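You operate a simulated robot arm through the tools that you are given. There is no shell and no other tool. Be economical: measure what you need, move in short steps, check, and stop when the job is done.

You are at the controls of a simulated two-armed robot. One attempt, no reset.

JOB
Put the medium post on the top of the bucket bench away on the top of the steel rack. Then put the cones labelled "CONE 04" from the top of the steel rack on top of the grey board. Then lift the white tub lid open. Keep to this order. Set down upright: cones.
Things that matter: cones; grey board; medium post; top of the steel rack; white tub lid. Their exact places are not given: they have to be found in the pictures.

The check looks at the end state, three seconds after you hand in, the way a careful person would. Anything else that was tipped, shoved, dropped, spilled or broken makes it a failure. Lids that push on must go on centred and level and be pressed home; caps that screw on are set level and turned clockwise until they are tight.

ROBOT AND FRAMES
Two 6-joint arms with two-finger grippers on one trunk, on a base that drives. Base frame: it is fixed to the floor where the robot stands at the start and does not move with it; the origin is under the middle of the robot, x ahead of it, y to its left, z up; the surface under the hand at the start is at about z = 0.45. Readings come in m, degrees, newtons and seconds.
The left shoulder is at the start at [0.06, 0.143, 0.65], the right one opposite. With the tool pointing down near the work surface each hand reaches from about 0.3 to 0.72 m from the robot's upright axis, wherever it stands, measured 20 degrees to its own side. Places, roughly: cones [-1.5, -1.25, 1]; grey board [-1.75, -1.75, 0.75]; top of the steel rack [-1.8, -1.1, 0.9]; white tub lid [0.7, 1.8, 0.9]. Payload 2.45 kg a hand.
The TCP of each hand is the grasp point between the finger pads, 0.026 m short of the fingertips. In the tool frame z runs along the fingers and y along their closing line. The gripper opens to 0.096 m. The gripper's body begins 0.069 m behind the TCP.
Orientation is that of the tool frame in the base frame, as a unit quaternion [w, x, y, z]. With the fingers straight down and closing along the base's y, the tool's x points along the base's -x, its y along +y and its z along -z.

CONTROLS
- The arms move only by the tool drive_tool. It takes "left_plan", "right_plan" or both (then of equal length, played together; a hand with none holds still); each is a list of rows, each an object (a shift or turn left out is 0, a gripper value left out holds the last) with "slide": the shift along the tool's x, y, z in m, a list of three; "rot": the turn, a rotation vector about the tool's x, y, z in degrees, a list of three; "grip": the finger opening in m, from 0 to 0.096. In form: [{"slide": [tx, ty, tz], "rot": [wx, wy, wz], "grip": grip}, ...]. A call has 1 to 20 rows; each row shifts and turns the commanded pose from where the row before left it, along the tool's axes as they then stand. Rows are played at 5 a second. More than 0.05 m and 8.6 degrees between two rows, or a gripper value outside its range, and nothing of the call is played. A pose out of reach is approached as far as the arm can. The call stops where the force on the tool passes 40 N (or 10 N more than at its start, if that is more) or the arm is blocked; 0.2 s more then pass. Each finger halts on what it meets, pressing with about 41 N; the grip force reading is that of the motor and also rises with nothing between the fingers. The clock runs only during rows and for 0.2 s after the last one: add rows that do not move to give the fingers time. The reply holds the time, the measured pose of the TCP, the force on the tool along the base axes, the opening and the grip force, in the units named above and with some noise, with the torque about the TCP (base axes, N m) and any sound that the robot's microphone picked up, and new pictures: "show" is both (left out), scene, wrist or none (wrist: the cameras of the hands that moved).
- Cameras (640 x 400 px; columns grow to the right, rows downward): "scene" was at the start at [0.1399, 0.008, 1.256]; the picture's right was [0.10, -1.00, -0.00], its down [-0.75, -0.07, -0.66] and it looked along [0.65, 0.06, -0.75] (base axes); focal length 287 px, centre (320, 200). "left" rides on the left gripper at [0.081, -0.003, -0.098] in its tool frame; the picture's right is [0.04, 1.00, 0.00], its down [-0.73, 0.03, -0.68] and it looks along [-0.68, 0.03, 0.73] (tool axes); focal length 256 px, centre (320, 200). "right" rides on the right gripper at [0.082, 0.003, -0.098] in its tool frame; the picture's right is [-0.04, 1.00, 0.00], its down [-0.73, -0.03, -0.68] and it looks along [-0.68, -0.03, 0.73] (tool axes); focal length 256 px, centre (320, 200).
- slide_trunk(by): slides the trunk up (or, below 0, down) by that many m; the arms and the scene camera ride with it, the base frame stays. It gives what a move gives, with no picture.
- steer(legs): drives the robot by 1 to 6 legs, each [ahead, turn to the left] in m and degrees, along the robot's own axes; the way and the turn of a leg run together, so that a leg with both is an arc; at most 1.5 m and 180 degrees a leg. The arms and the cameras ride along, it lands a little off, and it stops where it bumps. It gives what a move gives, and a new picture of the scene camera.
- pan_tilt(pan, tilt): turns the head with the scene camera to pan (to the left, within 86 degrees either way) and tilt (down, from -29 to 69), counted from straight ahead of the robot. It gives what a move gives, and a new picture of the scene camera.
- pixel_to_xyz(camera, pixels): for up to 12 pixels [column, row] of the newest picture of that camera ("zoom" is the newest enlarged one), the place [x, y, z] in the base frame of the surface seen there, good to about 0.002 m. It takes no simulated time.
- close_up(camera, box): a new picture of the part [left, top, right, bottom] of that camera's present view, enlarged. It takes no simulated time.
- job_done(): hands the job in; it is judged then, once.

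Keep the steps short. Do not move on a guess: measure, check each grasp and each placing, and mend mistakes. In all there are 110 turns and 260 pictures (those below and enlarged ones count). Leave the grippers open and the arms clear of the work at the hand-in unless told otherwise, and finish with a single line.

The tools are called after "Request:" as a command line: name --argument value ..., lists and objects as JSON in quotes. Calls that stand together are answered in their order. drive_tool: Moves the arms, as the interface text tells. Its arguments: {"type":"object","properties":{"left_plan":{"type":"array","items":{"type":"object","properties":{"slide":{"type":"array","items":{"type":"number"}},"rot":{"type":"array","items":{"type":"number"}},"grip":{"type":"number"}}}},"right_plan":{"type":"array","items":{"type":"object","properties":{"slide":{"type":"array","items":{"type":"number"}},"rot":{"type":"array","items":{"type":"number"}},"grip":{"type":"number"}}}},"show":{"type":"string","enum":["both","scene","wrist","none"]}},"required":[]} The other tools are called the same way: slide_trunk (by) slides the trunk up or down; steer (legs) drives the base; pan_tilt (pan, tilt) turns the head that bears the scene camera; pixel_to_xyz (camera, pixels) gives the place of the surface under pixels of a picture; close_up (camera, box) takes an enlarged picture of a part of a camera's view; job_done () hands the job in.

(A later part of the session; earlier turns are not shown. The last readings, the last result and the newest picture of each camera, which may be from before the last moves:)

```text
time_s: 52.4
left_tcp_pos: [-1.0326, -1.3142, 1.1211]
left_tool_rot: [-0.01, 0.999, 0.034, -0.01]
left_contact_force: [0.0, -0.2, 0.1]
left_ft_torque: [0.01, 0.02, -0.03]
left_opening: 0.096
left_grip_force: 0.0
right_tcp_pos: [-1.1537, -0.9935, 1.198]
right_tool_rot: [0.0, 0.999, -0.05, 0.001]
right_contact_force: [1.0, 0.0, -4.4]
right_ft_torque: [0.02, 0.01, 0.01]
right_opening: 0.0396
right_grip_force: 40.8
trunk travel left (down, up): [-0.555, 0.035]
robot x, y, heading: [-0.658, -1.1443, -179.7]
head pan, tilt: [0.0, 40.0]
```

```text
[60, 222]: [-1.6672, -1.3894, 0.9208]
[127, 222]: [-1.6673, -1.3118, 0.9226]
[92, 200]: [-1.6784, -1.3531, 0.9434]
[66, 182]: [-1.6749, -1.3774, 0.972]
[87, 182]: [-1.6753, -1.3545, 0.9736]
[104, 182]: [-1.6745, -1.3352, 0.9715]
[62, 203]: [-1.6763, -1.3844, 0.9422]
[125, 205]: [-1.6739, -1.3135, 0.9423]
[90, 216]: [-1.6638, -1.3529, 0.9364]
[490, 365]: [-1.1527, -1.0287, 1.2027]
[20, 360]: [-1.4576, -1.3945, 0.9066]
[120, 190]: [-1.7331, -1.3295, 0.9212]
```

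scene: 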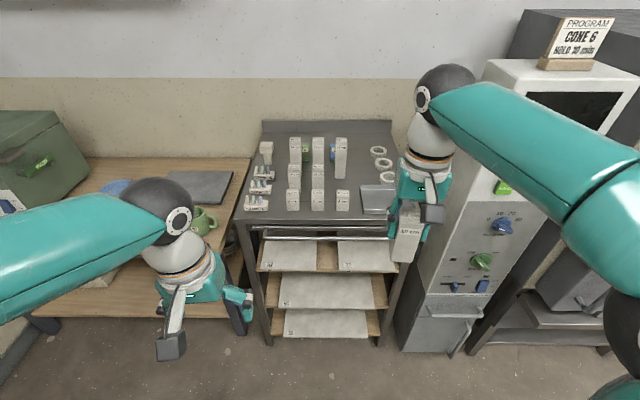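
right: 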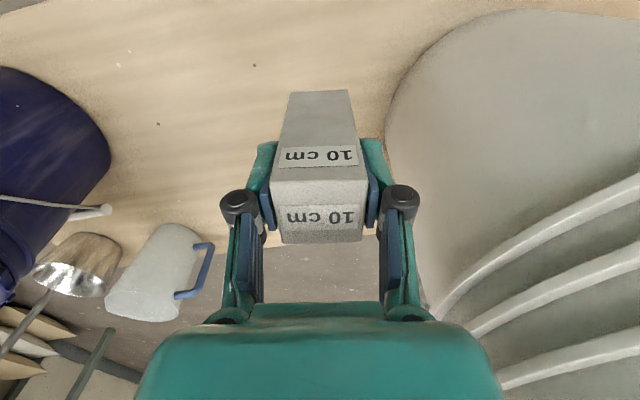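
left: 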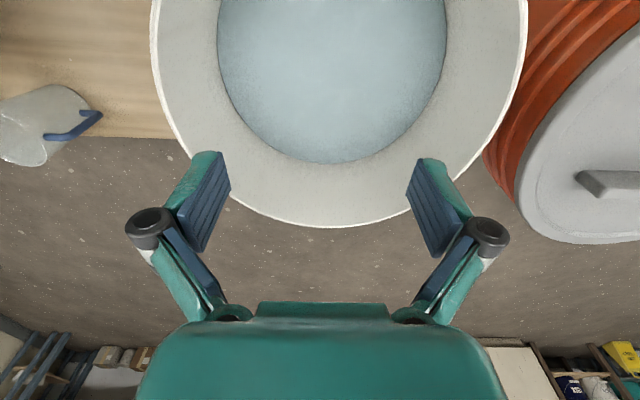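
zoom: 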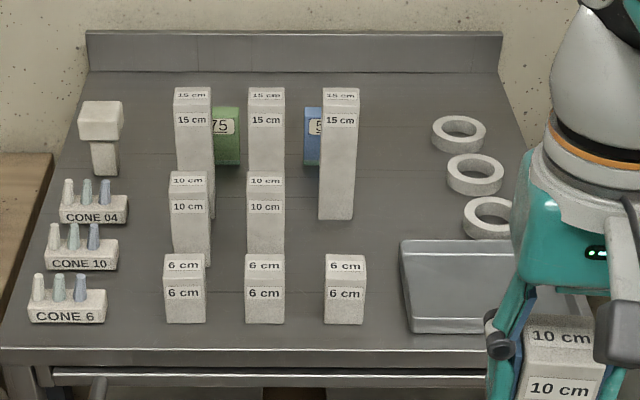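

Slot for the missing 10 cm post: centre (-1.602,-1.07), rack surface z≈0.922. I drive 0.32 m closer with the hands high.

Request:
steer --legs '[[0.32, 0]]'

Request:
pan_tilt --pan 0 --tilt 50

```text
time_s: 54.5
left_tcp_pos: [-1.3575, -1.3098, 1.1209]
left_tool_rot: [-0.01, 0.999, 0.032, -0.01]
left_contact_force: [0.0, 0.0, -0.6]
left_ft_torque: [0.0, -0.01, 0.03]
left_opening: 0.0959
left_grip_force: 0.2
right_tcp_pos: [-1.4769, -0.9909, 1.195]
right_tool_rot: [0.001, 0.999, -0.051, 0.002]
right_contact_force: [-1.1, -0.1, -3.0]
right_ft_torque: [-0.02, -0.04, 0.02]
right_opening: 0.0396
right_grip_force: 41.2
trunk travel left (down, up): [-0.555, 0.035]
robot x, y, heading: [-0.9829, -1.1436, 179.7]
head pan, tilt: [0.0, 40.0]
```

scene: 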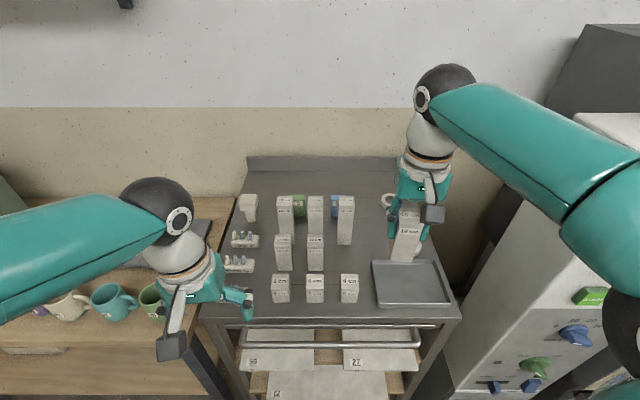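

```text
time_s: 55.2
left_tcp_pos: [-1.3566, -1.3095, 1.123]
left_tool_rot: [-0.011, 0.999, 0.033, -0.011]
left_contact_force: [0.3, 0.7, 0.4]
left_ft_torque: [0.0, 0.03, 0.02]
left_opening: 0.0964
left_grip_force: 0.1
right_tcp_pos: [-1.477, -0.9907, 1.1967]
right_tool_rot: [0.001, 0.999, -0.052, 0.002]
right_contact_force: [0.2, 0.8, -3.0]
right_ft_torque: [0.0, 0.01, 0.02]
right_opening: 0.0395
right_grip_force: 41.1
trunk travel left (down, up): [-0.555, 0.035]
robot x, y, heading: [-0.9815, -1.1413, 179.8]
head pan, tilt: [0.0, 50.0]
```

scene: 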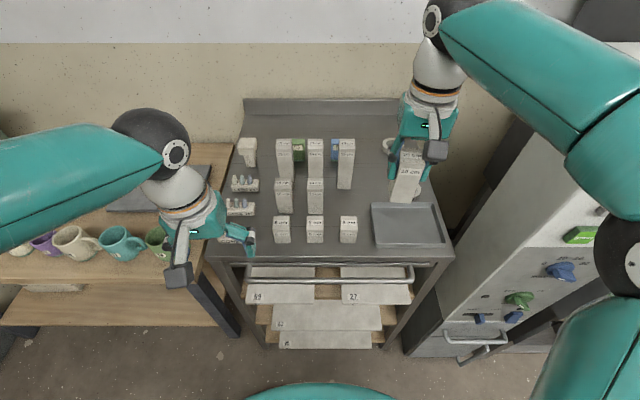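

Rotate and move above the slot, staying high.

Request:
drive_tool --right_plan '[{"rot": [0, 0, -5.8]}, {"slide": [-0.042, 0.025, 0]}, {"slide": [-0.042, 0.025, 0]}, {"slide": [-0.041, 0.025, 0]}, {}]'

Request:
close_up --camera "scene" --box '[220, 100, 460, 250]'

```text
time_s: 56.5
left_tcp_pos: [-1.3575, -1.3083, 1.1224]
left_tool_rot: [-0.01, 0.999, 0.032, -0.011]
left_contact_force: [0.1, -0.2, 0.8]
left_ft_torque: [-0.01, 0.02, 0.01]
left_opening: 0.0958
left_grip_force: 0.1
right_tcp_pos: [-1.5599, -1.0531, 1.186]
right_tool_rot: [0.001, 1.0, 0.0, 0.001]
right_contact_force: [-0.7, 0.1, -2.5]
right_ft_torque: [-0.01, -0.01, 0.02]
right_opening: 0.0393
right_grip_force: 41.0
right hand out of reach, approached as far as the arm can: row 3, 4
trunk travel left (down, up): [-0.555, 0.035]
robot x, y, heading: [-0.9815, -1.1452, 179.5]
head pan, tilt: [0.0, 50.0]
```

scene: 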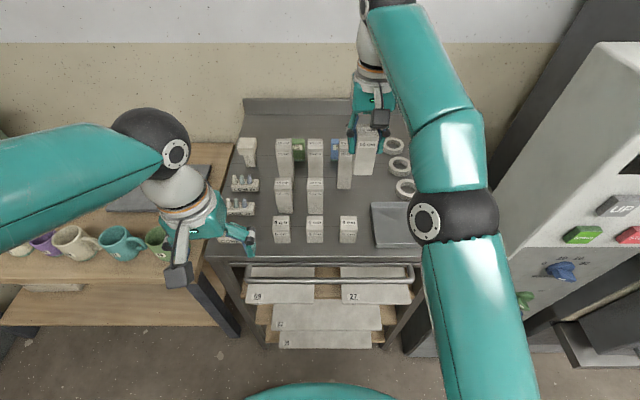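
right: 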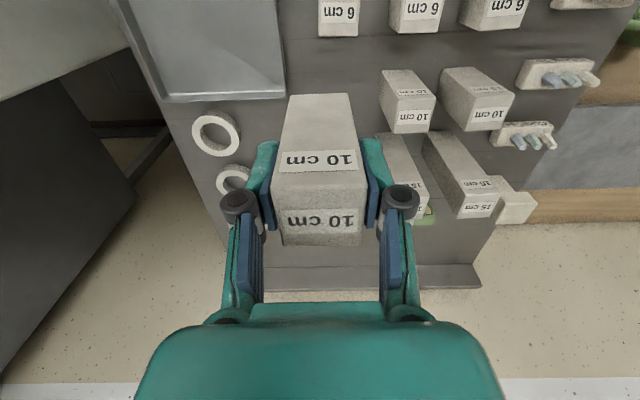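

```text
2.67 times, centred on (340, 175) of scene
```

zoom: 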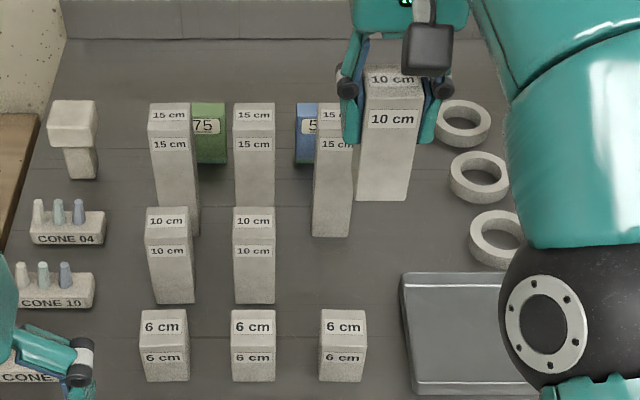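

Slightly out of reach at this height. I look straight down to see the gap between base and rack.

Request:
pan_tilt --pan 0 --tilt 69

```text
time_s: 57.3
left_tcp_pos: [-1.3586, -1.3085, 1.1222]
left_tool_rot: [-0.01, 0.999, 0.032, -0.011]
left_contact_force: [0.1, -0.9, -0.2]
left_ft_torque: [0.03, 0.0, 0.0]
left_opening: 0.0962
left_grip_force: 0.3
right_tcp_pos: [-1.5601, -1.0527, 1.1861]
right_tool_rot: [0.0, 1.0, 0.0, 0.0]
right_contact_force: [-0.4, -0.4, -3.2]
right_ft_torque: [-0.02, 0.02, 0.02]
right_opening: 0.0395
right_grip_force: 41.0
trunk travel left (down, up): [-0.555, 0.035]
robot x, y, heading: [-0.9838, -1.1426, 179.7]
head pan, tilt: [0.0, 68.8]
```

scene: 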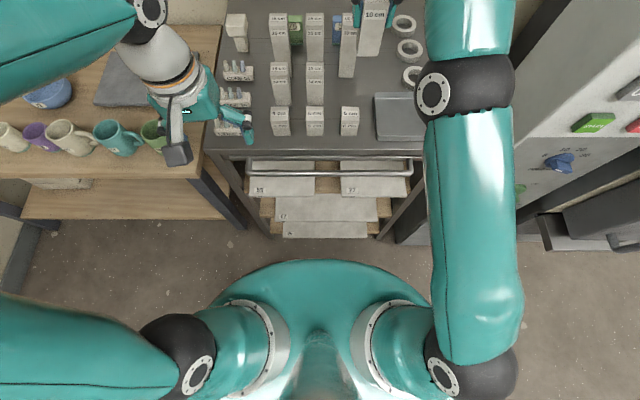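

Request:
pixel_to_xyz --camera "scene" --pixels '[[320, 265], [320, 240], [320, 250], [275, 230], [330, 170], [375, 230], [320, 236]]'

```text
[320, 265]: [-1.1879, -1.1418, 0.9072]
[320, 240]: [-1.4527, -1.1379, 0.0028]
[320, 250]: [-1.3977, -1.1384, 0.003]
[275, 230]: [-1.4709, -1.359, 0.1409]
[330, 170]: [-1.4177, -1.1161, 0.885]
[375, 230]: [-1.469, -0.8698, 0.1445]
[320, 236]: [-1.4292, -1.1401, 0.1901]
```

Base front stays beyond x=-1.33; 0.07 m forward is safe. I also raise the trunk 0.03 first.

Request:
slide_trunk --by 0.03

Request:
steer --legs '[[0.07, 0]]'

Request:
pan_tilt --pan 0 --tilt 55

```text
time_s: 58.0
left_tcp_pos: [-1.3582, -1.3093, 1.1518]
left_tool_rot: [-0.01, 0.999, 0.032, -0.011]
left_contact_force: [-0.2, -0.2, 0.4]
left_ft_torque: [-0.01, -0.02, 0.0]
left_opening: 0.0959
left_grip_force: 0.0
right_tcp_pos: [-1.5584, -1.0534, 1.2157]
right_tool_rot: [0.001, 1.0, 0.0, 0.0]
right_contact_force: [-0.8, 0.5, -3.8]
right_ft_torque: [0.0, -0.03, -0.02]
right_opening: 0.0395
right_grip_force: 40.9
trunk travel left (down, up): [-0.585, 0.005]
robot x, y, heading: [-0.9824, -1.1439, 179.8]
head pan, tilt: [0.0, 68.8]
```

```text
time_s: 59.0
left_tcp_pos: [-1.4293, -1.3091, 1.1519]
left_tool_rot: [-0.01, 0.999, 0.033, -0.009]
left_contact_force: [-1.4, 1.4, 0.3]
left_ft_torque: [0.0, -0.08, -0.05]
left_opening: 0.0961
left_grip_force: 0.0
right_tcp_pos: [-1.6315, -1.0532, 1.2155]
right_tool_rot: [0.001, 1.0, 0.0, 0.002]
right_contact_force: [-0.4, 0.4, -4.6]
right_ft_torque: [-0.01, -0.06, -0.01]
right_opening: 0.0396
right_grip_force: 41.3
trunk travel left (down, up): [-0.585, 0.005]
robot x, y, heading: [-1.0529, -1.1444, 179.8]
head pan, tilt: [0.0, 68.8]
```

scene: 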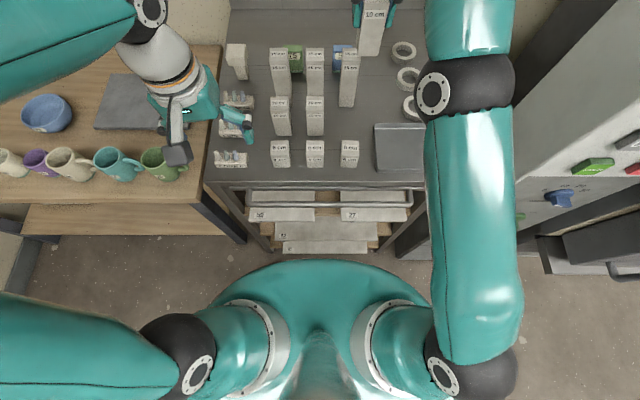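

```text
time_s: 59.8
left_tcp_pos: [-1.4256, -1.3092, 1.1539]
left_tool_rot: [-0.011, 0.999, 0.032, -0.011]
left_contact_force: [0.6, -0.2, -1.3]
left_ft_torque: [0.0, 0.0, 0.03]
left_opening: 0.0958
left_grip_force: 0.0
right_tcp_pos: [-1.6276, -1.0524, 1.217]
right_tool_rot: [0.001, 1.0, -0.001, 0.001]
right_contact_force: [0.7, 1.1, -3.1]
right_ft_torque: [0.0, 0.01, 0.0]
right_opening: 0.0396
right_grip_force: 40.6
trunk travel left (down, up): [-0.585, 0.005]
robot x, y, heading: [-1.0515, -1.1419, 179.8]
head pan, tilt: [0.0, 55.0]
```

scene: 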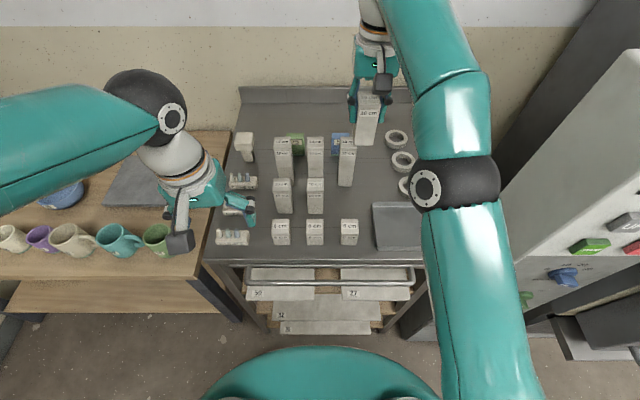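

Request:
drive_tool --right_plan '[{"slide": [0.026, 0.0135, 0]}, {}]'

Request:
close_up --camera "scene" --box '[250, 70, 442, 260]'

```text
time_s: 60.4
left_tcp_pos: [-1.4286, -1.3094, 1.1531]
left_tool_rot: [-0.01, 0.999, 0.032, -0.01]
left_contact_force: [0.1, 0.3, 0.4]
left_ft_torque: [-0.04, -0.01, -0.02]
left_opening: 0.0958
left_grip_force: 0.1
right_tcp_pos: [-1.6035, -1.0655, 1.2155]
right_tool_rot: [0.001, 1.0, -0.001, 0.003]
right_contact_force: [-0.9, 0.3, -3.4]
right_ft_torque: [-0.02, -0.04, 0.0]
right_opening: 0.0395
right_grip_force: 41.0
trunk travel left (down, up): [-0.585, 0.005]
robot x, y, heading: [-1.0492, -1.1444, 179.6]
head pan, tilt: [0.0, 55.0]
```

scene: 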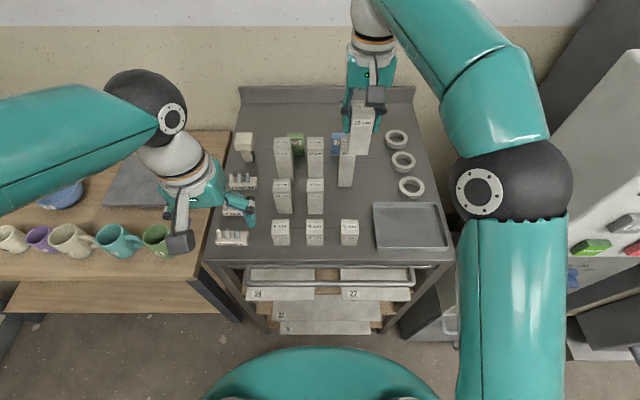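
right: 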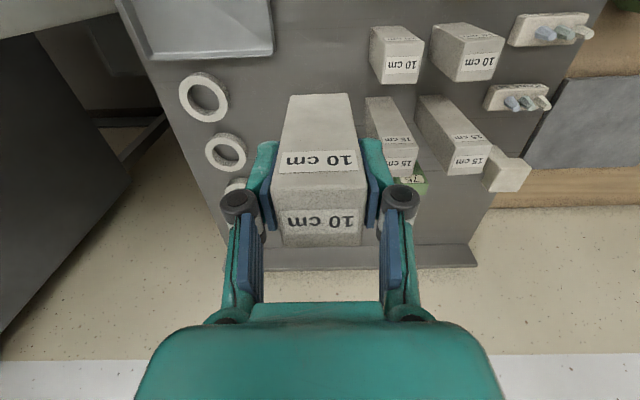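

```text
2.11 times, centred on (346, 165) of scene
```

zoom: 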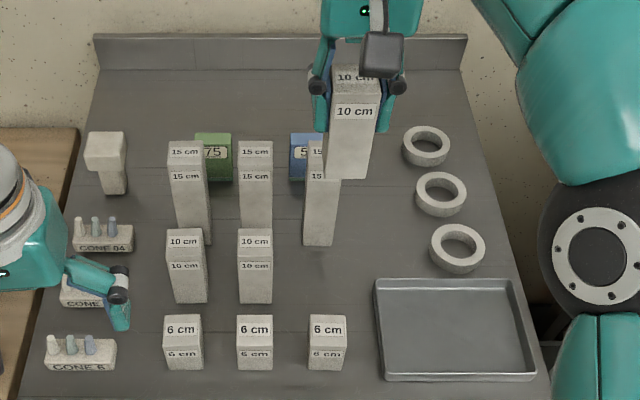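

Request:
pixel_to_xyz --camera "zoom" --pixels '[[240, 232], [269, 232], [240, 256], [270, 256], [255, 144], [255, 166], [310, 318], [344, 318], [311, 342], [345, 342], [320, 243], [306, 241]]'

Request:
pixel_to_xyz --camera "zoom" --pixels '[[300, 280], [330, 290], [329, 178], [369, 178], [331, 105], [380, 106], [331, 244], [320, 215]]'

```text
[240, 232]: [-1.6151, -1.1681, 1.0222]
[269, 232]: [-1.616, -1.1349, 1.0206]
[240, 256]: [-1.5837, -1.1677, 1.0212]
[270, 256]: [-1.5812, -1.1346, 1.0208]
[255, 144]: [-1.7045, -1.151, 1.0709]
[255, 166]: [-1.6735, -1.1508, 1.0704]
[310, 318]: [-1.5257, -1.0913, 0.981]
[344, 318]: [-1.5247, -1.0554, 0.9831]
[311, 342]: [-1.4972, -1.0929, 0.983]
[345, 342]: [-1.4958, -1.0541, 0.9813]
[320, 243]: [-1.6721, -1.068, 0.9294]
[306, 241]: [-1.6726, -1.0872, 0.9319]
```

```text
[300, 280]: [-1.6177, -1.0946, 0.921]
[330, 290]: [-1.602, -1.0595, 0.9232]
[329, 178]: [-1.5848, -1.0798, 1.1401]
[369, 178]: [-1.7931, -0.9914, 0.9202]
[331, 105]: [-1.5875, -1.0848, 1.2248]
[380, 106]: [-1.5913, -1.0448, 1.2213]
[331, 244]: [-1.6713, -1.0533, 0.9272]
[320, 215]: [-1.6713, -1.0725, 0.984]
```

Slot is clear; the post bottom is at ≈1.138. Descend in straight rows to just above the surface (z≈0.93).

Request:
drive_tool --right_plan '[{"slide": [0.004, 0, 0.02]}, {"slide": [0, 0, 0.04]}, {"slide": [0, 0, 0.04]}, {"slide": [0, 0, 0.04]}, {"slide": [0, 0, 0.03]}, {"slide": [0, 0, 0.03]}, {}]'

Request:
close_up --camera "scene" --box '[270, 110, 430, 260]'

```text
time_s: 62.0
left_tcp_pos: [-1.4261, -1.3087, 1.1526]
left_tool_rot: [-0.011, 0.999, 0.032, -0.011]
left_contact_force: [-0.7, 0.3, 0.0]
left_ft_torque: [0.02, -0.01, -0.02]
left_opening: 0.0958
left_grip_force: 0.1
right_tcp_pos: [-1.5991, -1.0673, 1.0176]
right_tool_rot: [0.001, 1.0, -0.001, 0.001]
right_contact_force: [-0.1, -0.6, -3.6]
right_ft_torque: [0.0, -0.03, -0.01]
right_opening: 0.0394
right_grip_force: 40.9
trunk travel left (down, up): [-0.585, 0.005]
robot x, y, heading: [-1.0522, -1.1438, 180.0]
head pan, tilt: [0.0, 55.0]
```

scene: 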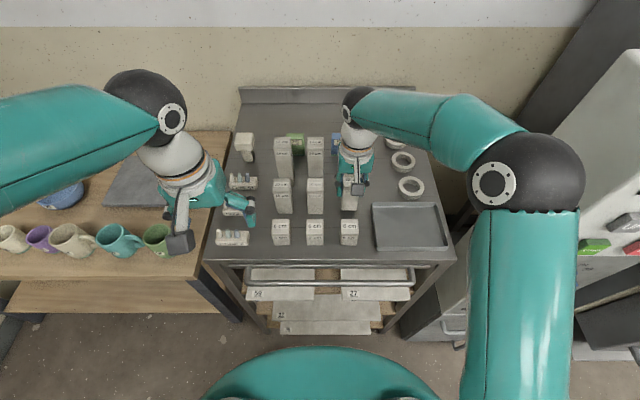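
right: 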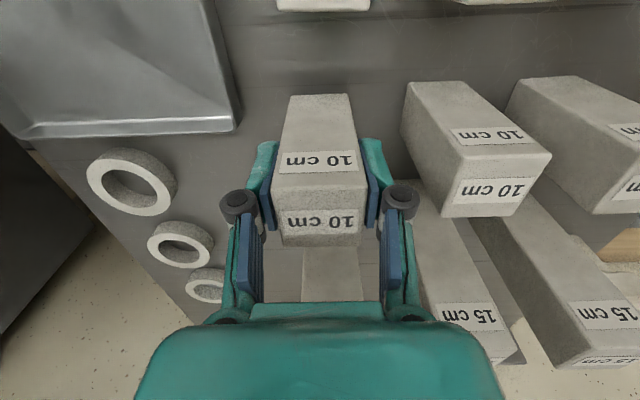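

```text
2.67 times, centred on (350, 185) of scene
```

zoom: 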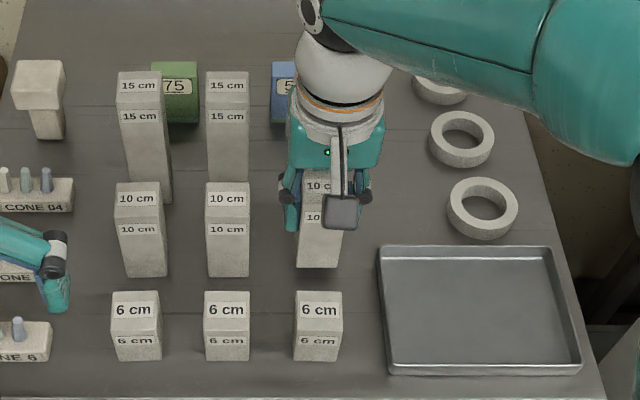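

Good margins on both sides. Lower the last ~17 mm gently.

Request:
drive_tool --right_plan '[{"slide": [0, 0, 0.006]}, {"slide": [0, 0, 0.006]}, {"slide": [0, 0, 0.002]}, {"slide": [0, 0, 0.002]}, {"slide": [0, 0, 0.001]}, {}]' --show "none"

```text
time_s: 63.4
left_tcp_pos: [-1.4255, -1.3092, 1.1521]
left_tool_rot: [-0.01, 0.999, 0.031, -0.011]
left_contact_force: [0.5, 0.4, -0.3]
left_ft_torque: [0.02, -0.01, 0.02]
left_opening: 0.0961
left_grip_force: 0.0
right_tcp_pos: [-1.5992, -1.0681, 0.999]
right_tool_rot: [0.001, 1.0, -0.001, 0.001]
right_contact_force: [0.1, -0.9, -2.8]
right_ft_torque: [0.01, 0.01, 0.01]
right_opening: 0.0393
right_grip_force: 40.8
trunk travel left (down, up): [-0.585, 0.005]
robot x, y, heading: [-1.05, -1.1432, 179.8]
head pan, tilt: [0.0, 55.0]
```

Request:
drive_tool --right_plan '[{"slide": [0, 0, 0.001]}, {"slide": [0, 0, 0.001]}, {}]' --show "none"

```text
time_s: 64.2
left_tcp_pos: [-1.4256, -1.3094, 1.1544]
left_tool_rot: [-0.011, 0.999, 0.032, -0.011]
left_contact_force: [-0.5, -1.3, 0.2]
left_ft_torque: [-0.02, -0.03, 0.03]
left_opening: 0.096
left_grip_force: 0.1
right_tcp_pos: [-1.5989, -1.0673, 0.9999]
right_tool_rot: [0.001, 1.0, 0.0, -0.001]
right_contact_force: [-2.9, 0.4, 12.2]
right_ft_torque: [0.04, 0.0, -0.03]
right_opening: 0.0395
right_grip_force: 41.3
trunk travel left (down, up): [-0.585, 0.005]
robot x, y, heading: [-1.0533, -1.1443, 179.8]
head pan, tilt: [0.0, 55.0]
```

Contact (12 N upward). Open only a little (to 0.053), check.

Request:
drive_tool --right_plan '[{"grip": 0.045}, {"grip": 0.05}, {"grip": 0.053}, {}]' --show "both"

```text
time_s: 65.2
left_tcp_pos: [-1.4276, -1.3096, 1.153]
left_tool_rot: [-0.01, 0.999, 0.032, -0.01]
left_contact_force: [0.3, 0.2, 0.3]
left_ft_torque: [0.02, 0.01, 0.03]
left_opening: 0.0961
left_grip_force: 0.0
right_tcp_pos: [-1.5977, -1.0668, 0.997]
right_tool_rot: [0.001, 1.0, 0.0, 0.001]
right_contact_force: [-0.5, -0.5, 0.0]
right_ft_torque: [-0.01, 0.03, -0.01]
right_opening: 0.053
right_grip_force: 0.0
trunk travel left (down, up): [-0.585, 0.005]
robot x, y, heading: [-1.0493, -1.1416, 179.7]
head pan, tilt: [0.0, 55.0]
```

scene: 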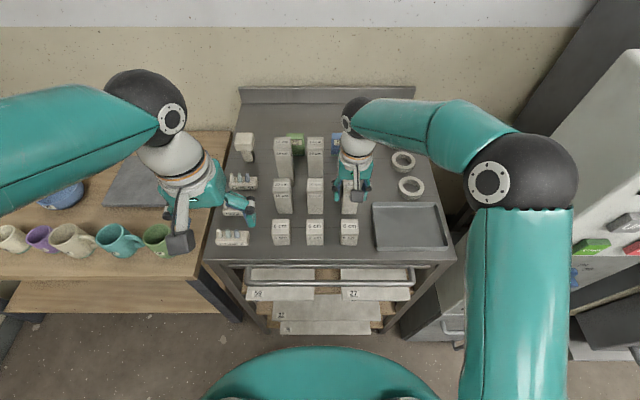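
right: 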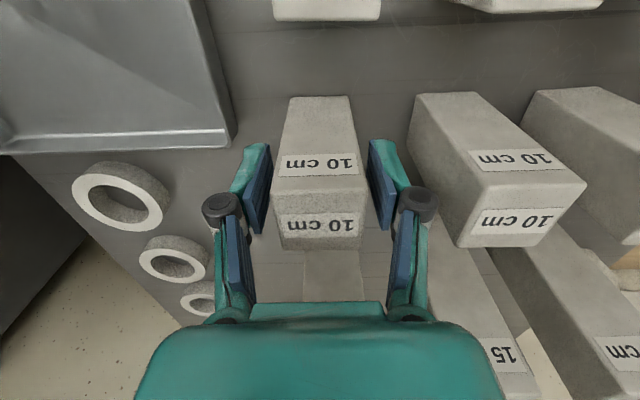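

Free on both sides. Lift straight up, then pull back and to the right. At the same time plan for the left.

Request:
drive_tool --right_plan '[{"slide": [0, 0, -0.03]}, {"slide": [0, 0, -0.04]}, {"slide": [0, 0, -0.04]}, {"slide": [0, 0, -0.04]}, {"slide": [0, 0, -0.04]}, {"slide": [0.05, -0.02, 0]}, {"slide": [0.05, -0.02, 0]}, {"slide": [0.05, -0.02, 0]}]' --show "scene"

Request:
close_up --camera "scene" --box '[220, 80, 460, 260]'

```text
refused: row 6 steps farther than a row can; nothing moved
```

```text
2.22 times, centred on (340, 170) of scene
```

zoom: 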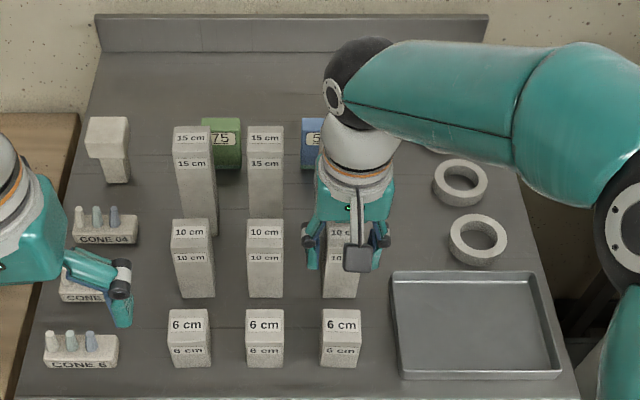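

Request:
drive_tool --right_plan '[{"slide": [0, 0, -0.03]}, {"slide": [0, 0, -0.04]}, {"slide": [0, 0, -0.04]}, {"slide": [0, 0, -0.04]}, {"slide": [0, 0, -0.04]}, {"slide": [0.045, -0.02, 0]}, {"slide": [0.045, -0.02, 0]}, {"slide": [0.045, -0.02, 0]}]' --show "scene"

Request:
close_up --camera "scene" --box '[220, 80, 460, 260]'

```text
time_s: 67.0
left_tcp_pos: [-1.425, -1.3086, 1.1542]
left_tool_rot: [-0.009, 0.999, 0.032, -0.012]
left_contact_force: [0.6, 0.1, 0.7]
left_ft_torque: [-0.01, 0.06, -0.01]
left_opening: 0.0962
left_grip_force: 0.0
right_tcp_pos: [-1.462, -1.0066, 1.1865]
right_tool_rot: [0.002, 1.0, -0.001, 0.001]
right_contact_force: [-0.2, -0.4, 0.6]
right_ft_torque: [-0.01, 0.05, 0.03]
right_opening: 0.0529
right_grip_force: 0.0
trunk travel left (down, up): [-0.585, 0.005]
robot x, y, heading: [-1.0514, -1.1448, 179.7]
head pan, tilt: [0.0, 55.0]
```

scene: 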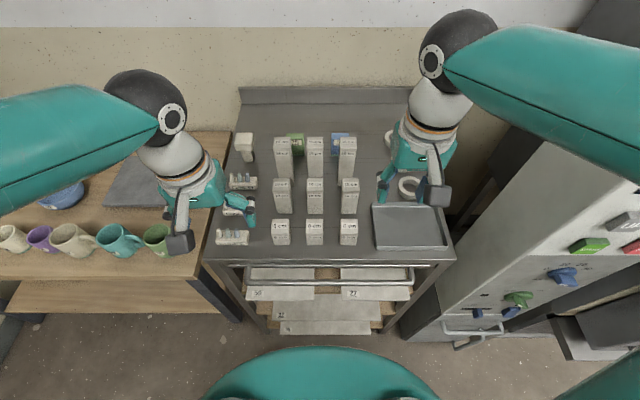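

```text
2.22 times, centred on (340, 170) of scene
```

zoom: 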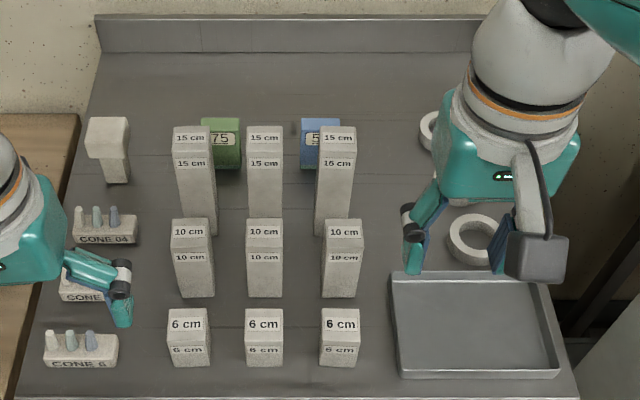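

The post stands in its slot. Next CONE 04 pack. I straighten the left tool and move over near it at z≈1.12, then measure with the wrist camera.

Request:
pixel_to_xyz --camera "zoom" --pixels '[[88, 120], [128, 120], [105, 150], [118, 180], [72, 240], [136, 240], [75, 228], [134, 228], [137, 216], [79, 208], [96, 208], [114, 208]]'

Request:
drive_tool --left_plan '[{"rot": [-1.15, 1.26, 3.67]}, {"slide": [-0.045, 0.01, 0]}, {"slide": [-0.045, 0.01, 0]}, {"slide": [-0.045, 0.01, 0]}, {"slide": [-0.04, 0.01, 0.015]}, {}]'

```text
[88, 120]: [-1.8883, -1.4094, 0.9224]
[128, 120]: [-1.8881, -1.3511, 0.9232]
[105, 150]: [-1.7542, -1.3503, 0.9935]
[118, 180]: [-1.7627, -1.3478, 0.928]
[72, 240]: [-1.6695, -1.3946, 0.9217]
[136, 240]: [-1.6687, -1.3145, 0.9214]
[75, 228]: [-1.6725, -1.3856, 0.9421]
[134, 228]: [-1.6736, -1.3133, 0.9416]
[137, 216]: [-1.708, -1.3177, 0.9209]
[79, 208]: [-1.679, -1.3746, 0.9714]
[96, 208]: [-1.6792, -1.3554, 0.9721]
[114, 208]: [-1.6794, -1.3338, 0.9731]
```

```text
time_s: 68.4
left_tcp_pos: [-1.6016, -1.3503, 1.1397]
left_tool_rot: [0.0, 1.0, -0.001, -0.001]
left_contact_force: [0.4, 0.1, 0.5]
left_ft_torque: [0.02, 0.04, 0.01]
left_opening: 0.0962
left_grip_force: 0.0
right_tcp_pos: [-1.4616, -1.0065, 1.1861]
right_tool_rot: [0.001, 1.0, -0.002, 0.001]
right_contact_force: [0.1, -0.3, -0.2]
right_ft_torque: [0.0, 0.07, 0.0]
right_opening: 0.053
right_grip_force: 0.1
trunk travel left (down, up): [-0.585, 0.005]
robot x, y, heading: [-1.054, -1.1459, 179.6]
head pan, tilt: [0.0, 55.0]
```

scene: 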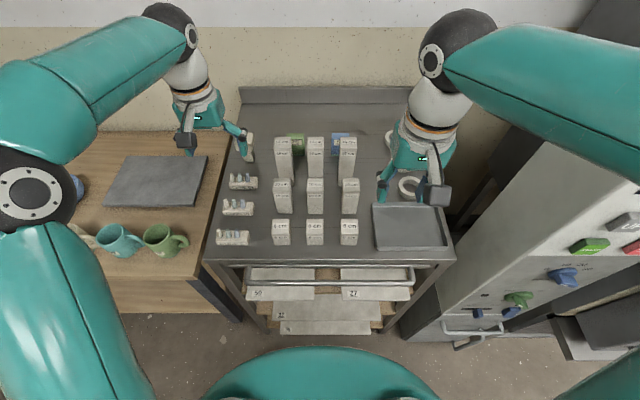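
left: 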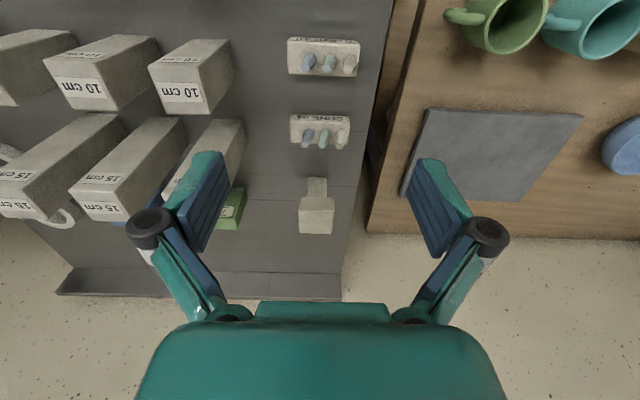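

Request:
close_up --camera "left" --box '[270, 90, 390, 165]'

Request:
pixel_to_xyz --camera "left" --pixels '[[292, 118], [348, 118], [293, 143], [347, 145], [307, 145], [340, 147], [325, 132], [425, 115], [580, 118], [495, 195], [405, 190], [560, 200]]'

```text
5.33 times, centred on (330, 128) of left
```

zoom: 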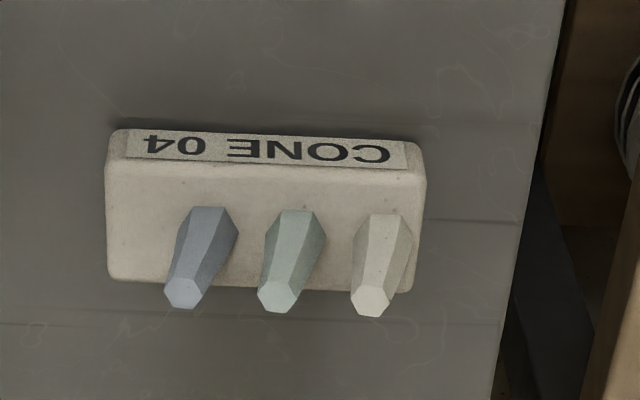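

```text
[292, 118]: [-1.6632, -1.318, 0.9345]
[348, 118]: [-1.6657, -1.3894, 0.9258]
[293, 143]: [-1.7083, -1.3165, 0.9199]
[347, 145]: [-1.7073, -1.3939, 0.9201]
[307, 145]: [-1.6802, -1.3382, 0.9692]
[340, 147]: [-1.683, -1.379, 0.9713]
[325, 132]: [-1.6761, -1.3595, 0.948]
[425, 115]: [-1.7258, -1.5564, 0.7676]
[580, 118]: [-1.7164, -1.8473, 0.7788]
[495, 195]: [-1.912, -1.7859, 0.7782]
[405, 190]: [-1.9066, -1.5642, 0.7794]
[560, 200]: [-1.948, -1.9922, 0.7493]
```

Request:
pixel_to_xyz --camera "zoom" --pixels '[[112, 165], [420, 178], [112, 272], [412, 285], [120, 138], [420, 150], [250, 200], [150, 280], [182, 300], [275, 300], [370, 305]]'

```text
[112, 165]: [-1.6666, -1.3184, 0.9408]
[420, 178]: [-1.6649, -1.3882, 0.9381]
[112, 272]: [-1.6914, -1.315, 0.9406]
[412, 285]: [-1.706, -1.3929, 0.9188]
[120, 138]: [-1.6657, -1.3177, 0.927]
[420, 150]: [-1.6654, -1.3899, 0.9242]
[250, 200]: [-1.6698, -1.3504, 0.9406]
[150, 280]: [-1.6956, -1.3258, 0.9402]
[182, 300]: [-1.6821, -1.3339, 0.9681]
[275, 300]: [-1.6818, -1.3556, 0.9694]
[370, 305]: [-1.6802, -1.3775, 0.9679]
```

Block centre (-1.680,-1.353), 0.076 m long in y, top z 0.942. Move above and come down to z≈1.0.

Request:
drive_tool --left_plan '[{"slide": [-0.039, 0.0015, 0.015], "grip": 0.096}, {"slide": [-0.039, 0.001, 0.02]}, {"slide": [0, 0, 0.035]}, {"slide": [0, 0, 0.035]}, {"slide": [0, 0, 0.02]}, {}]'

```text
time_s: 69.8
left_tcp_pos: [-1.6783, -1.3527, 1.0129]
left_tool_rot: [0.0, 1.0, 0.001, 0.0]
left_contact_force: [-0.2, 1.0, -0.6]
left_ft_torque: [0.0, -0.03, -0.01]
left_opening: 0.0958
left_grip_force: 0.0
right_tcp_pos: [-1.4629, -1.0076, 1.1865]
right_tool_rot: [0.001, 1.0, -0.001, 0.0]
right_contact_force: [0.9, 0.1, 1.4]
right_ft_torque: [0.01, 0.0, 0.03]
right_opening: 0.053
right_grip_force: 0.0
trunk travel left (down, up): [-0.585, 0.005]
robot x, y, heading: [-1.0531, -1.1418, 179.6]
head pan, tilt: [0.0, 55.0]
```

scene: 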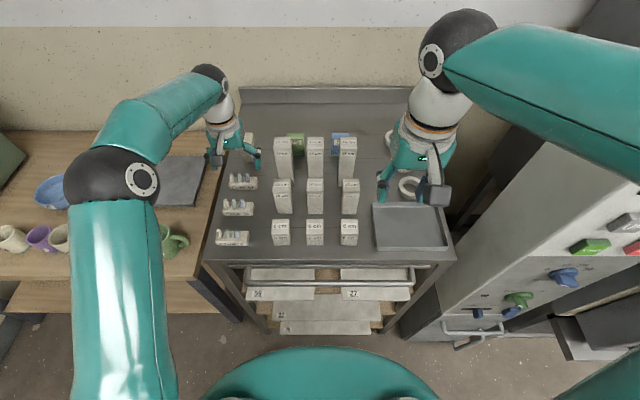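
left: 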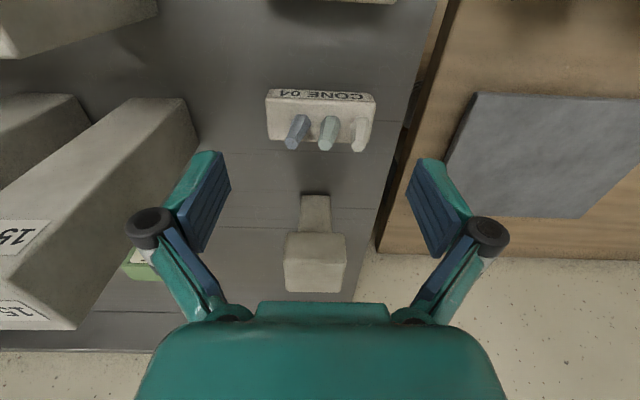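

Centred. The T-shaped block behind stays 6 cm away. Lower 62 mm.

Request:
drive_tool --left_plan '[{"slide": [-0.001, 0, 0.025]}, {"slide": [0, 0, 0.025]}, {"slide": [0, 0, 0.012]}, {}]' --show "wrist"

```text
time_s: 70.8
left_tcp_pos: [-1.6798, -1.3517, 0.9512]
left_tool_rot: [0.0, 1.0, 0.0, 0.001]
left_contact_force: [0.5, 0.1, 0.2]
left_ft_torque: [0.03, -0.02, 0.01]
left_opening: 0.0961
left_grip_force: 0.0
right_tcp_pos: [-1.4646, -1.0073, 1.1857]
right_tool_rot: [0.001, 1.0, -0.001, 0.001]
right_contact_force: [0.6, -0.1, -0.1]
right_ft_torque: [-0.01, -0.03, 0.0]
right_opening: 0.0529
right_grip_force: 0.0
trunk travel left (down, up): [-0.585, 0.005]
robot x, y, heading: [-1.0506, -1.1413, 179.8]
head pan, tilt: [0.0, 55.0]
```

left: 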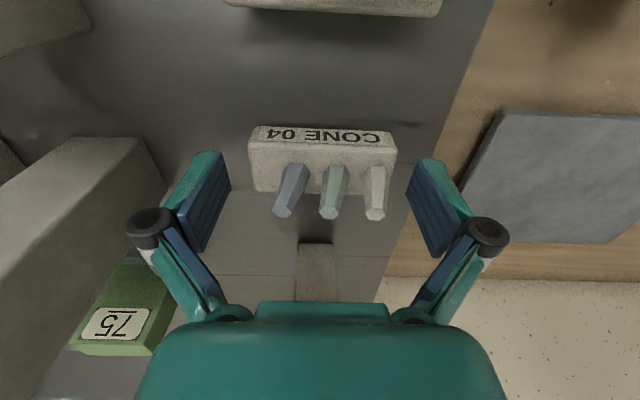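

Block lies between the tips. Close.

Request:
drive_tool --left_plan '[{"slide": [0, 0.001, 0], "grip": 0.08}, {"grip": 0.07}, {"grip": 0.065}, {}, {}]' --show "wrist"

```text
time_s: 72.0
left_tcp_pos: [-1.6804, -1.3518, 0.9514]
left_tool_rot: [0.001, 1.0, 0.0, 0.001]
left_contact_force: [-0.4, -0.4, 2.1]
left_ft_torque: [-0.06, -0.05, -0.01]
left_opening: 0.0751
left_grip_force: 41.2
right_tcp_pos: [-1.4633, -1.0062, 1.1864]
right_tool_rot: [0.001, 1.0, -0.001, 0.001]
right_contact_force: [0.3, -0.6, -0.6]
right_ft_torque: [-0.02, 0.03, 0.0]
right_opening: 0.0533
right_grip_force: 0.0
trunk travel left (down, up): [-0.585, 0.005]
robot x, y, heading: [-1.0499, -1.147, 179.9]
head pan, tilt: [0.0, 55.0]
```

left: 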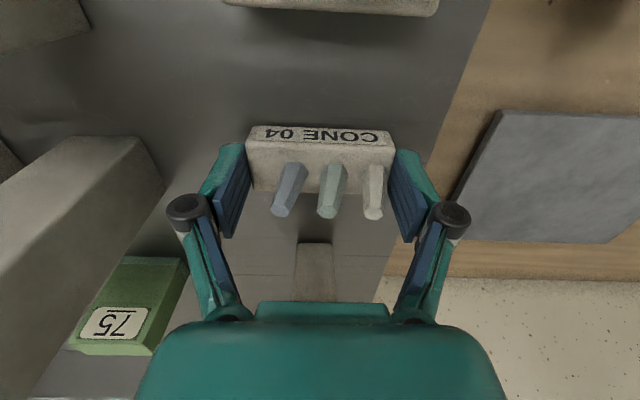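

Held at 0.075. Lift straight, then up and back a bit.

Request:
drive_tool --left_plan '[{"slide": [0, 0, -0.02]}, {"slide": [0, 0, -0.03]}, {"slide": [0, 0, -0.03]}, {"slide": [0.03, 0, -0.03]}, {"slide": [0.035, 0, -0.03]}, {"slide": [0.035, 0, -0.03]}, {"slide": [0.03, 0, -0.02]}, {}]'

```text
time_s: 73.8
left_tcp_pos: [-1.5532, -1.3517, 1.143]
left_tool_rot: [0.0, 1.0, 0.0, 0.001]
left_contact_force: [-0.1, 0.0, -0.8]
left_ft_torque: [0.0, -0.01, -0.01]
left_opening: 0.0752
left_grip_force: 40.8
right_tcp_pos: [-1.4635, -1.0079, 1.1866]
right_tool_rot: [0.002, 1.0, 0.0, 0.002]
right_contact_force: [-0.3, 0.2, 0.2]
right_ft_torque: [0.0, -0.05, 0.02]
right_opening: 0.0528
right_grip_force: 0.0
trunk travel left (down, up): [-0.585, 0.005]
robot x, y, heading: [-1.0495, -1.1433, 179.8]
head pan, tilt: [0.0, 55.0]
```

scene: 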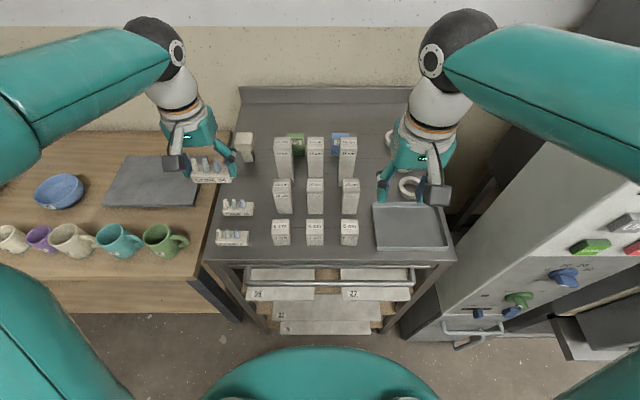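
left: 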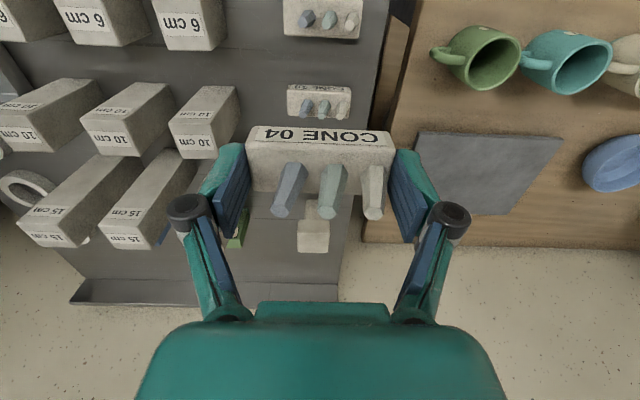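

Picked up well. Measure table edge, mugs and board, then go round: back, angle, back, straighten.

Request:
pixel_to_xyz --camera "scene" --pixels '[[100, 278], [180, 275], [120, 228], [75, 225], [160, 230], [128, 158], [105, 203], [180, 205], [55, 190], [60, 175], [195, 185], [120, 180]]'

Request:
steer --legs '[[-0.25, 0], [0, -35], [-0.6, 0], [0, 35]]'

```text
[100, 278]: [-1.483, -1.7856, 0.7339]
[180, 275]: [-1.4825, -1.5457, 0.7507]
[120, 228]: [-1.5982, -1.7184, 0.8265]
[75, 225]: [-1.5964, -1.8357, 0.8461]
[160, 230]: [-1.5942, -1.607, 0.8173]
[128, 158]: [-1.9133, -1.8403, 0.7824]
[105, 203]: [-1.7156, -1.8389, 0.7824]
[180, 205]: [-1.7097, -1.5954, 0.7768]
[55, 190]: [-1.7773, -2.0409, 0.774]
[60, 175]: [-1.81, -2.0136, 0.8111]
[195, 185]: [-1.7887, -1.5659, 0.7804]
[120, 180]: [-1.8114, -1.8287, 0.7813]
```

```text
time_s: 82.4
left_tcp_pos: [-0.8076, -1.7048, 1.1423]
left_tool_rot: [0.0, 1.0, 0.014, 0.001]
left_contact_force: [0.1, -0.1, -0.8]
left_ft_torque: [0.02, -0.02, -0.03]
left_opening: 0.075
left_grip_force: 41.1
right_tcp_pos: [-0.7286, -1.3577, 1.1864]
right_tool_rot: [0.0, 1.0, 0.013, 0.0]
right_contact_force: [-1.1, 0.3, 1.0]
right_ft_torque: [-0.01, -0.01, 0.02]
right_opening: 0.0533
right_grip_force: 0.1
trunk travel left (down, up): [-0.585, 0.005]
robot x, y, heading: [-0.313, -1.4575, -179.1]
head pan, tilt: [0.0, 55.0]
```

scene: 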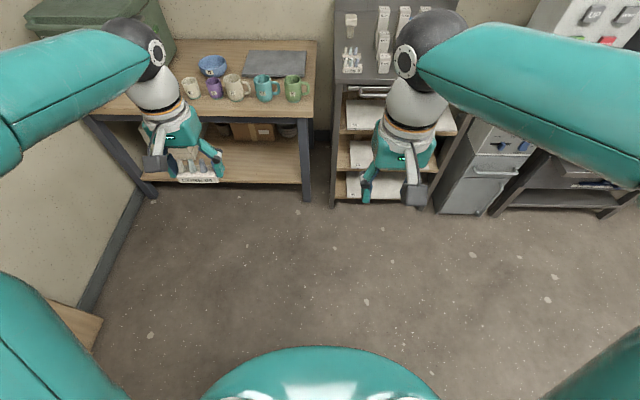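

Board spans x -1.71…-1.91, y -1.56…-1.84, z 0.78. Drive forward 0.78 m with the hands above everything.

Request:
steer --legs '[[0.78, -0.9]]'

```text
time_s: 86.8
left_tcp_pos: [-1.6144, -1.7059, 1.1443]
left_tool_rot: [0.0, 1.0, 0.007, 0.001]
left_contact_force: [-0.8, -1.0, -0.4]
left_ft_torque: [-0.03, -0.04, 0.03]
left_opening: 0.075
left_grip_force: 41.0
right_tcp_pos: [-1.5328, -1.3595, 1.1856]
right_tool_rot: [0.002, 1.0, 0.006, 0.001]
right_contact_force: [0.3, -0.4, -0.5]
right_ft_torque: [-0.01, -0.01, 0.01]
right_opening: 0.0532
right_grip_force: 0.0
trunk travel left (down, up): [-0.585, 0.005]
robot x, y, heading: [-1.1156, -1.4667, -179.9]
head pan, tilt: [0.0, 55.0]
```

scene: 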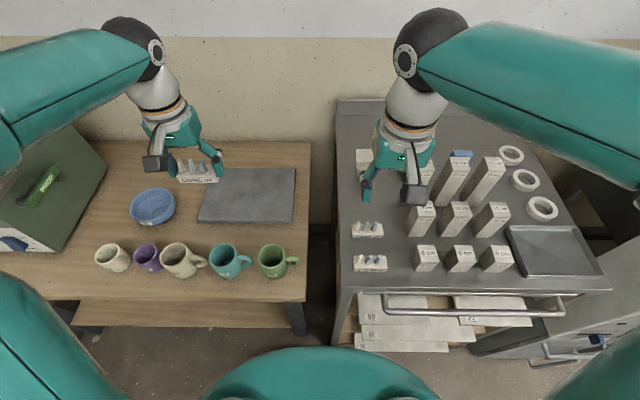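

Move over the board and down to z≈0.88.

Request:
drive_tool --left_plan '[{"slide": [-0.035, -0.001, 0.02]}, {"slide": [-0.035, -0.001, 0.03]}, {"slide": [-0.035, -0.001, 0.03]}, {"slide": [-0.035, -0.001, 0.03]}, {"slide": [-0.036, -0.001, 0.03]}, {"slide": [0, 0, 0.04]}, {"slide": [0, 0, 0.04]}, {"slide": [0, 0, 0.04]}, {}]'

Request:
close_up --camera "scene" --box '[100, 100, 340, 290]'

```text
time_s: 88.8
left_tcp_pos: [-1.7875, -1.7022, 0.8836]
left_tool_rot: [-0.001, 1.0, 0.007, 0.001]
left_contact_force: [0.2, -0.2, -0.6]
left_ft_torque: [0.01, -0.01, 0.01]
left_opening: 0.0753
left_grip_force: 41.0
left hand out of reach, approached as far as the arm can: row 5
right_tcp_pos: [-1.5312, -1.359, 1.1871]
right_tool_rot: [0.0, 1.0, 0.006, 0.001]
right_contact_force: [-0.2, -0.2, -0.1]
right_ft_torque: [0.03, -0.01, -0.02]
right_opening: 0.0531
right_grip_force: 0.0
trunk travel left (down, up): [-0.585, 0.005]
robot x, y, heading: [-1.1185, -1.4672, -179.7]
head pan, tilt: [0.0, 55.0]
```

scene: 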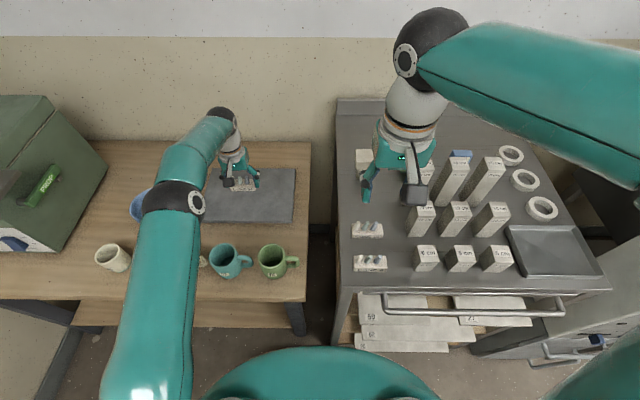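
left: 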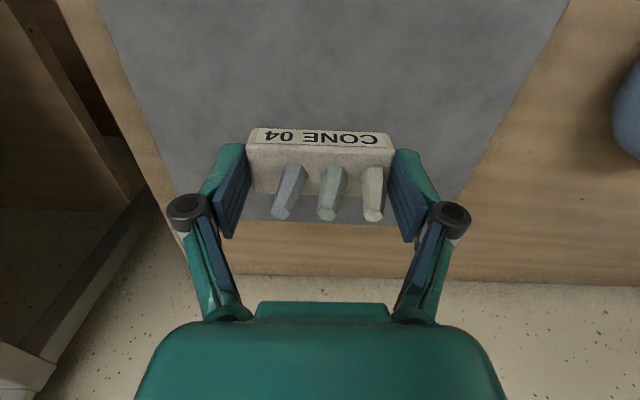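

```text
2.11 times, centred on (220, 195) of scene
```

zoom: 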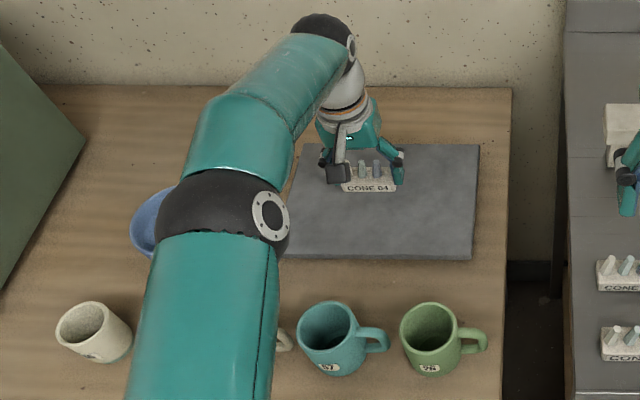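

Check the elbow height over the mugs before lowering.

Request:
pixel_to_xyz --camera "scene" --pixels '[[175, 195], [160, 260], [140, 320], [195, 150], [165, 225]]'

Request:
drive_tool --left_plan '[{"slide": [0, 0, 0.025]}, {"slide": [0, 0, 0.025]}, {"slide": [0, 0, 0.015]}, {}]'

```text
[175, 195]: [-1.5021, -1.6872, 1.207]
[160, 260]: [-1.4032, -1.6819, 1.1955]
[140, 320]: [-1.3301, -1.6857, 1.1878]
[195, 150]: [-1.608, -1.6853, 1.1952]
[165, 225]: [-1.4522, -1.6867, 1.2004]
```

```text
time_s: 89.8
left_tcp_pos: [-1.787, -1.7032, 0.8191]
left_tool_rot: [0.0, 1.0, 0.008, 0.0]
left_contact_force: [-0.3, 0.0, -0.8]
left_ft_torque: [0.01, 0.01, 0.01]
left_opening: 0.0754
left_grip_force: 40.9
right_tcp_pos: [-1.5314, -1.3598, 1.1867]
right_tool_rot: [0.0, 1.0, 0.006, 0.001]
right_contact_force: [0.6, -1.0, 0.2]
right_ft_torque: [-0.03, -0.02, -0.04]
right_opening: 0.053
right_grip_force: 0.1
trunk travel left (down, up): [-0.585, 0.005]
robot x, y, heading: [-1.1191, -1.4715, -179.7]
head pan, tilt: [0.0, 55.0]
```

scene: 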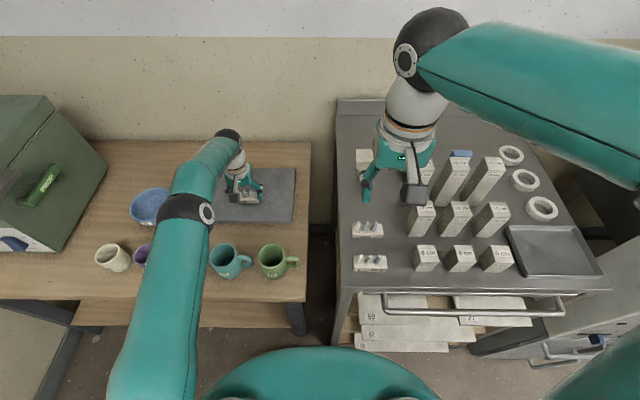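
left: 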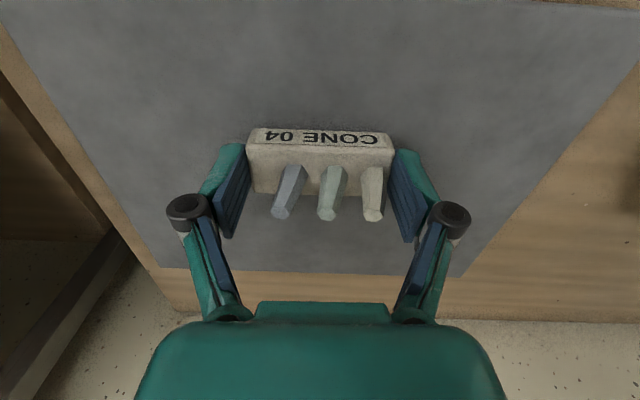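

Over the middle of the board. Lower in 2 mm steps to contact.

Request:
drive_tool --left_plan '[{"slide": [0, 0, 0.004]}, {"slide": [0, 0, 0.002]}, {"slide": [0, 0, 0.002]}, {"slide": [0, 0, 0.001]}, {}]' --show "none"

```text
time_s: 91.0
left_tcp_pos: [-1.788, -1.7034, 0.8111]
left_tool_rot: [0.0, 1.0, 0.008, -0.001]
left_contact_force: [1.4, -1.8, 8.1]
left_ft_torque: [0.09, -0.1, -0.05]
left_opening: 0.0753
left_grip_force: 41.6
right_tcp_pos: [-1.5307, -1.3601, 1.1881]
right_tool_rot: [0.001, 1.0, 0.006, 0.001]
right_contact_force: [-0.1, -0.6, 0.1]
right_ft_torque: [0.02, 0.02, -0.01]
right_opening: 0.0529
right_grip_force: 0.0
trunk travel left (down, up): [-0.585, 0.005]
robot x, y, heading: [-1.1172, -1.4642, -179.9]
head pan, tilt: [0.0, 55.0]
```

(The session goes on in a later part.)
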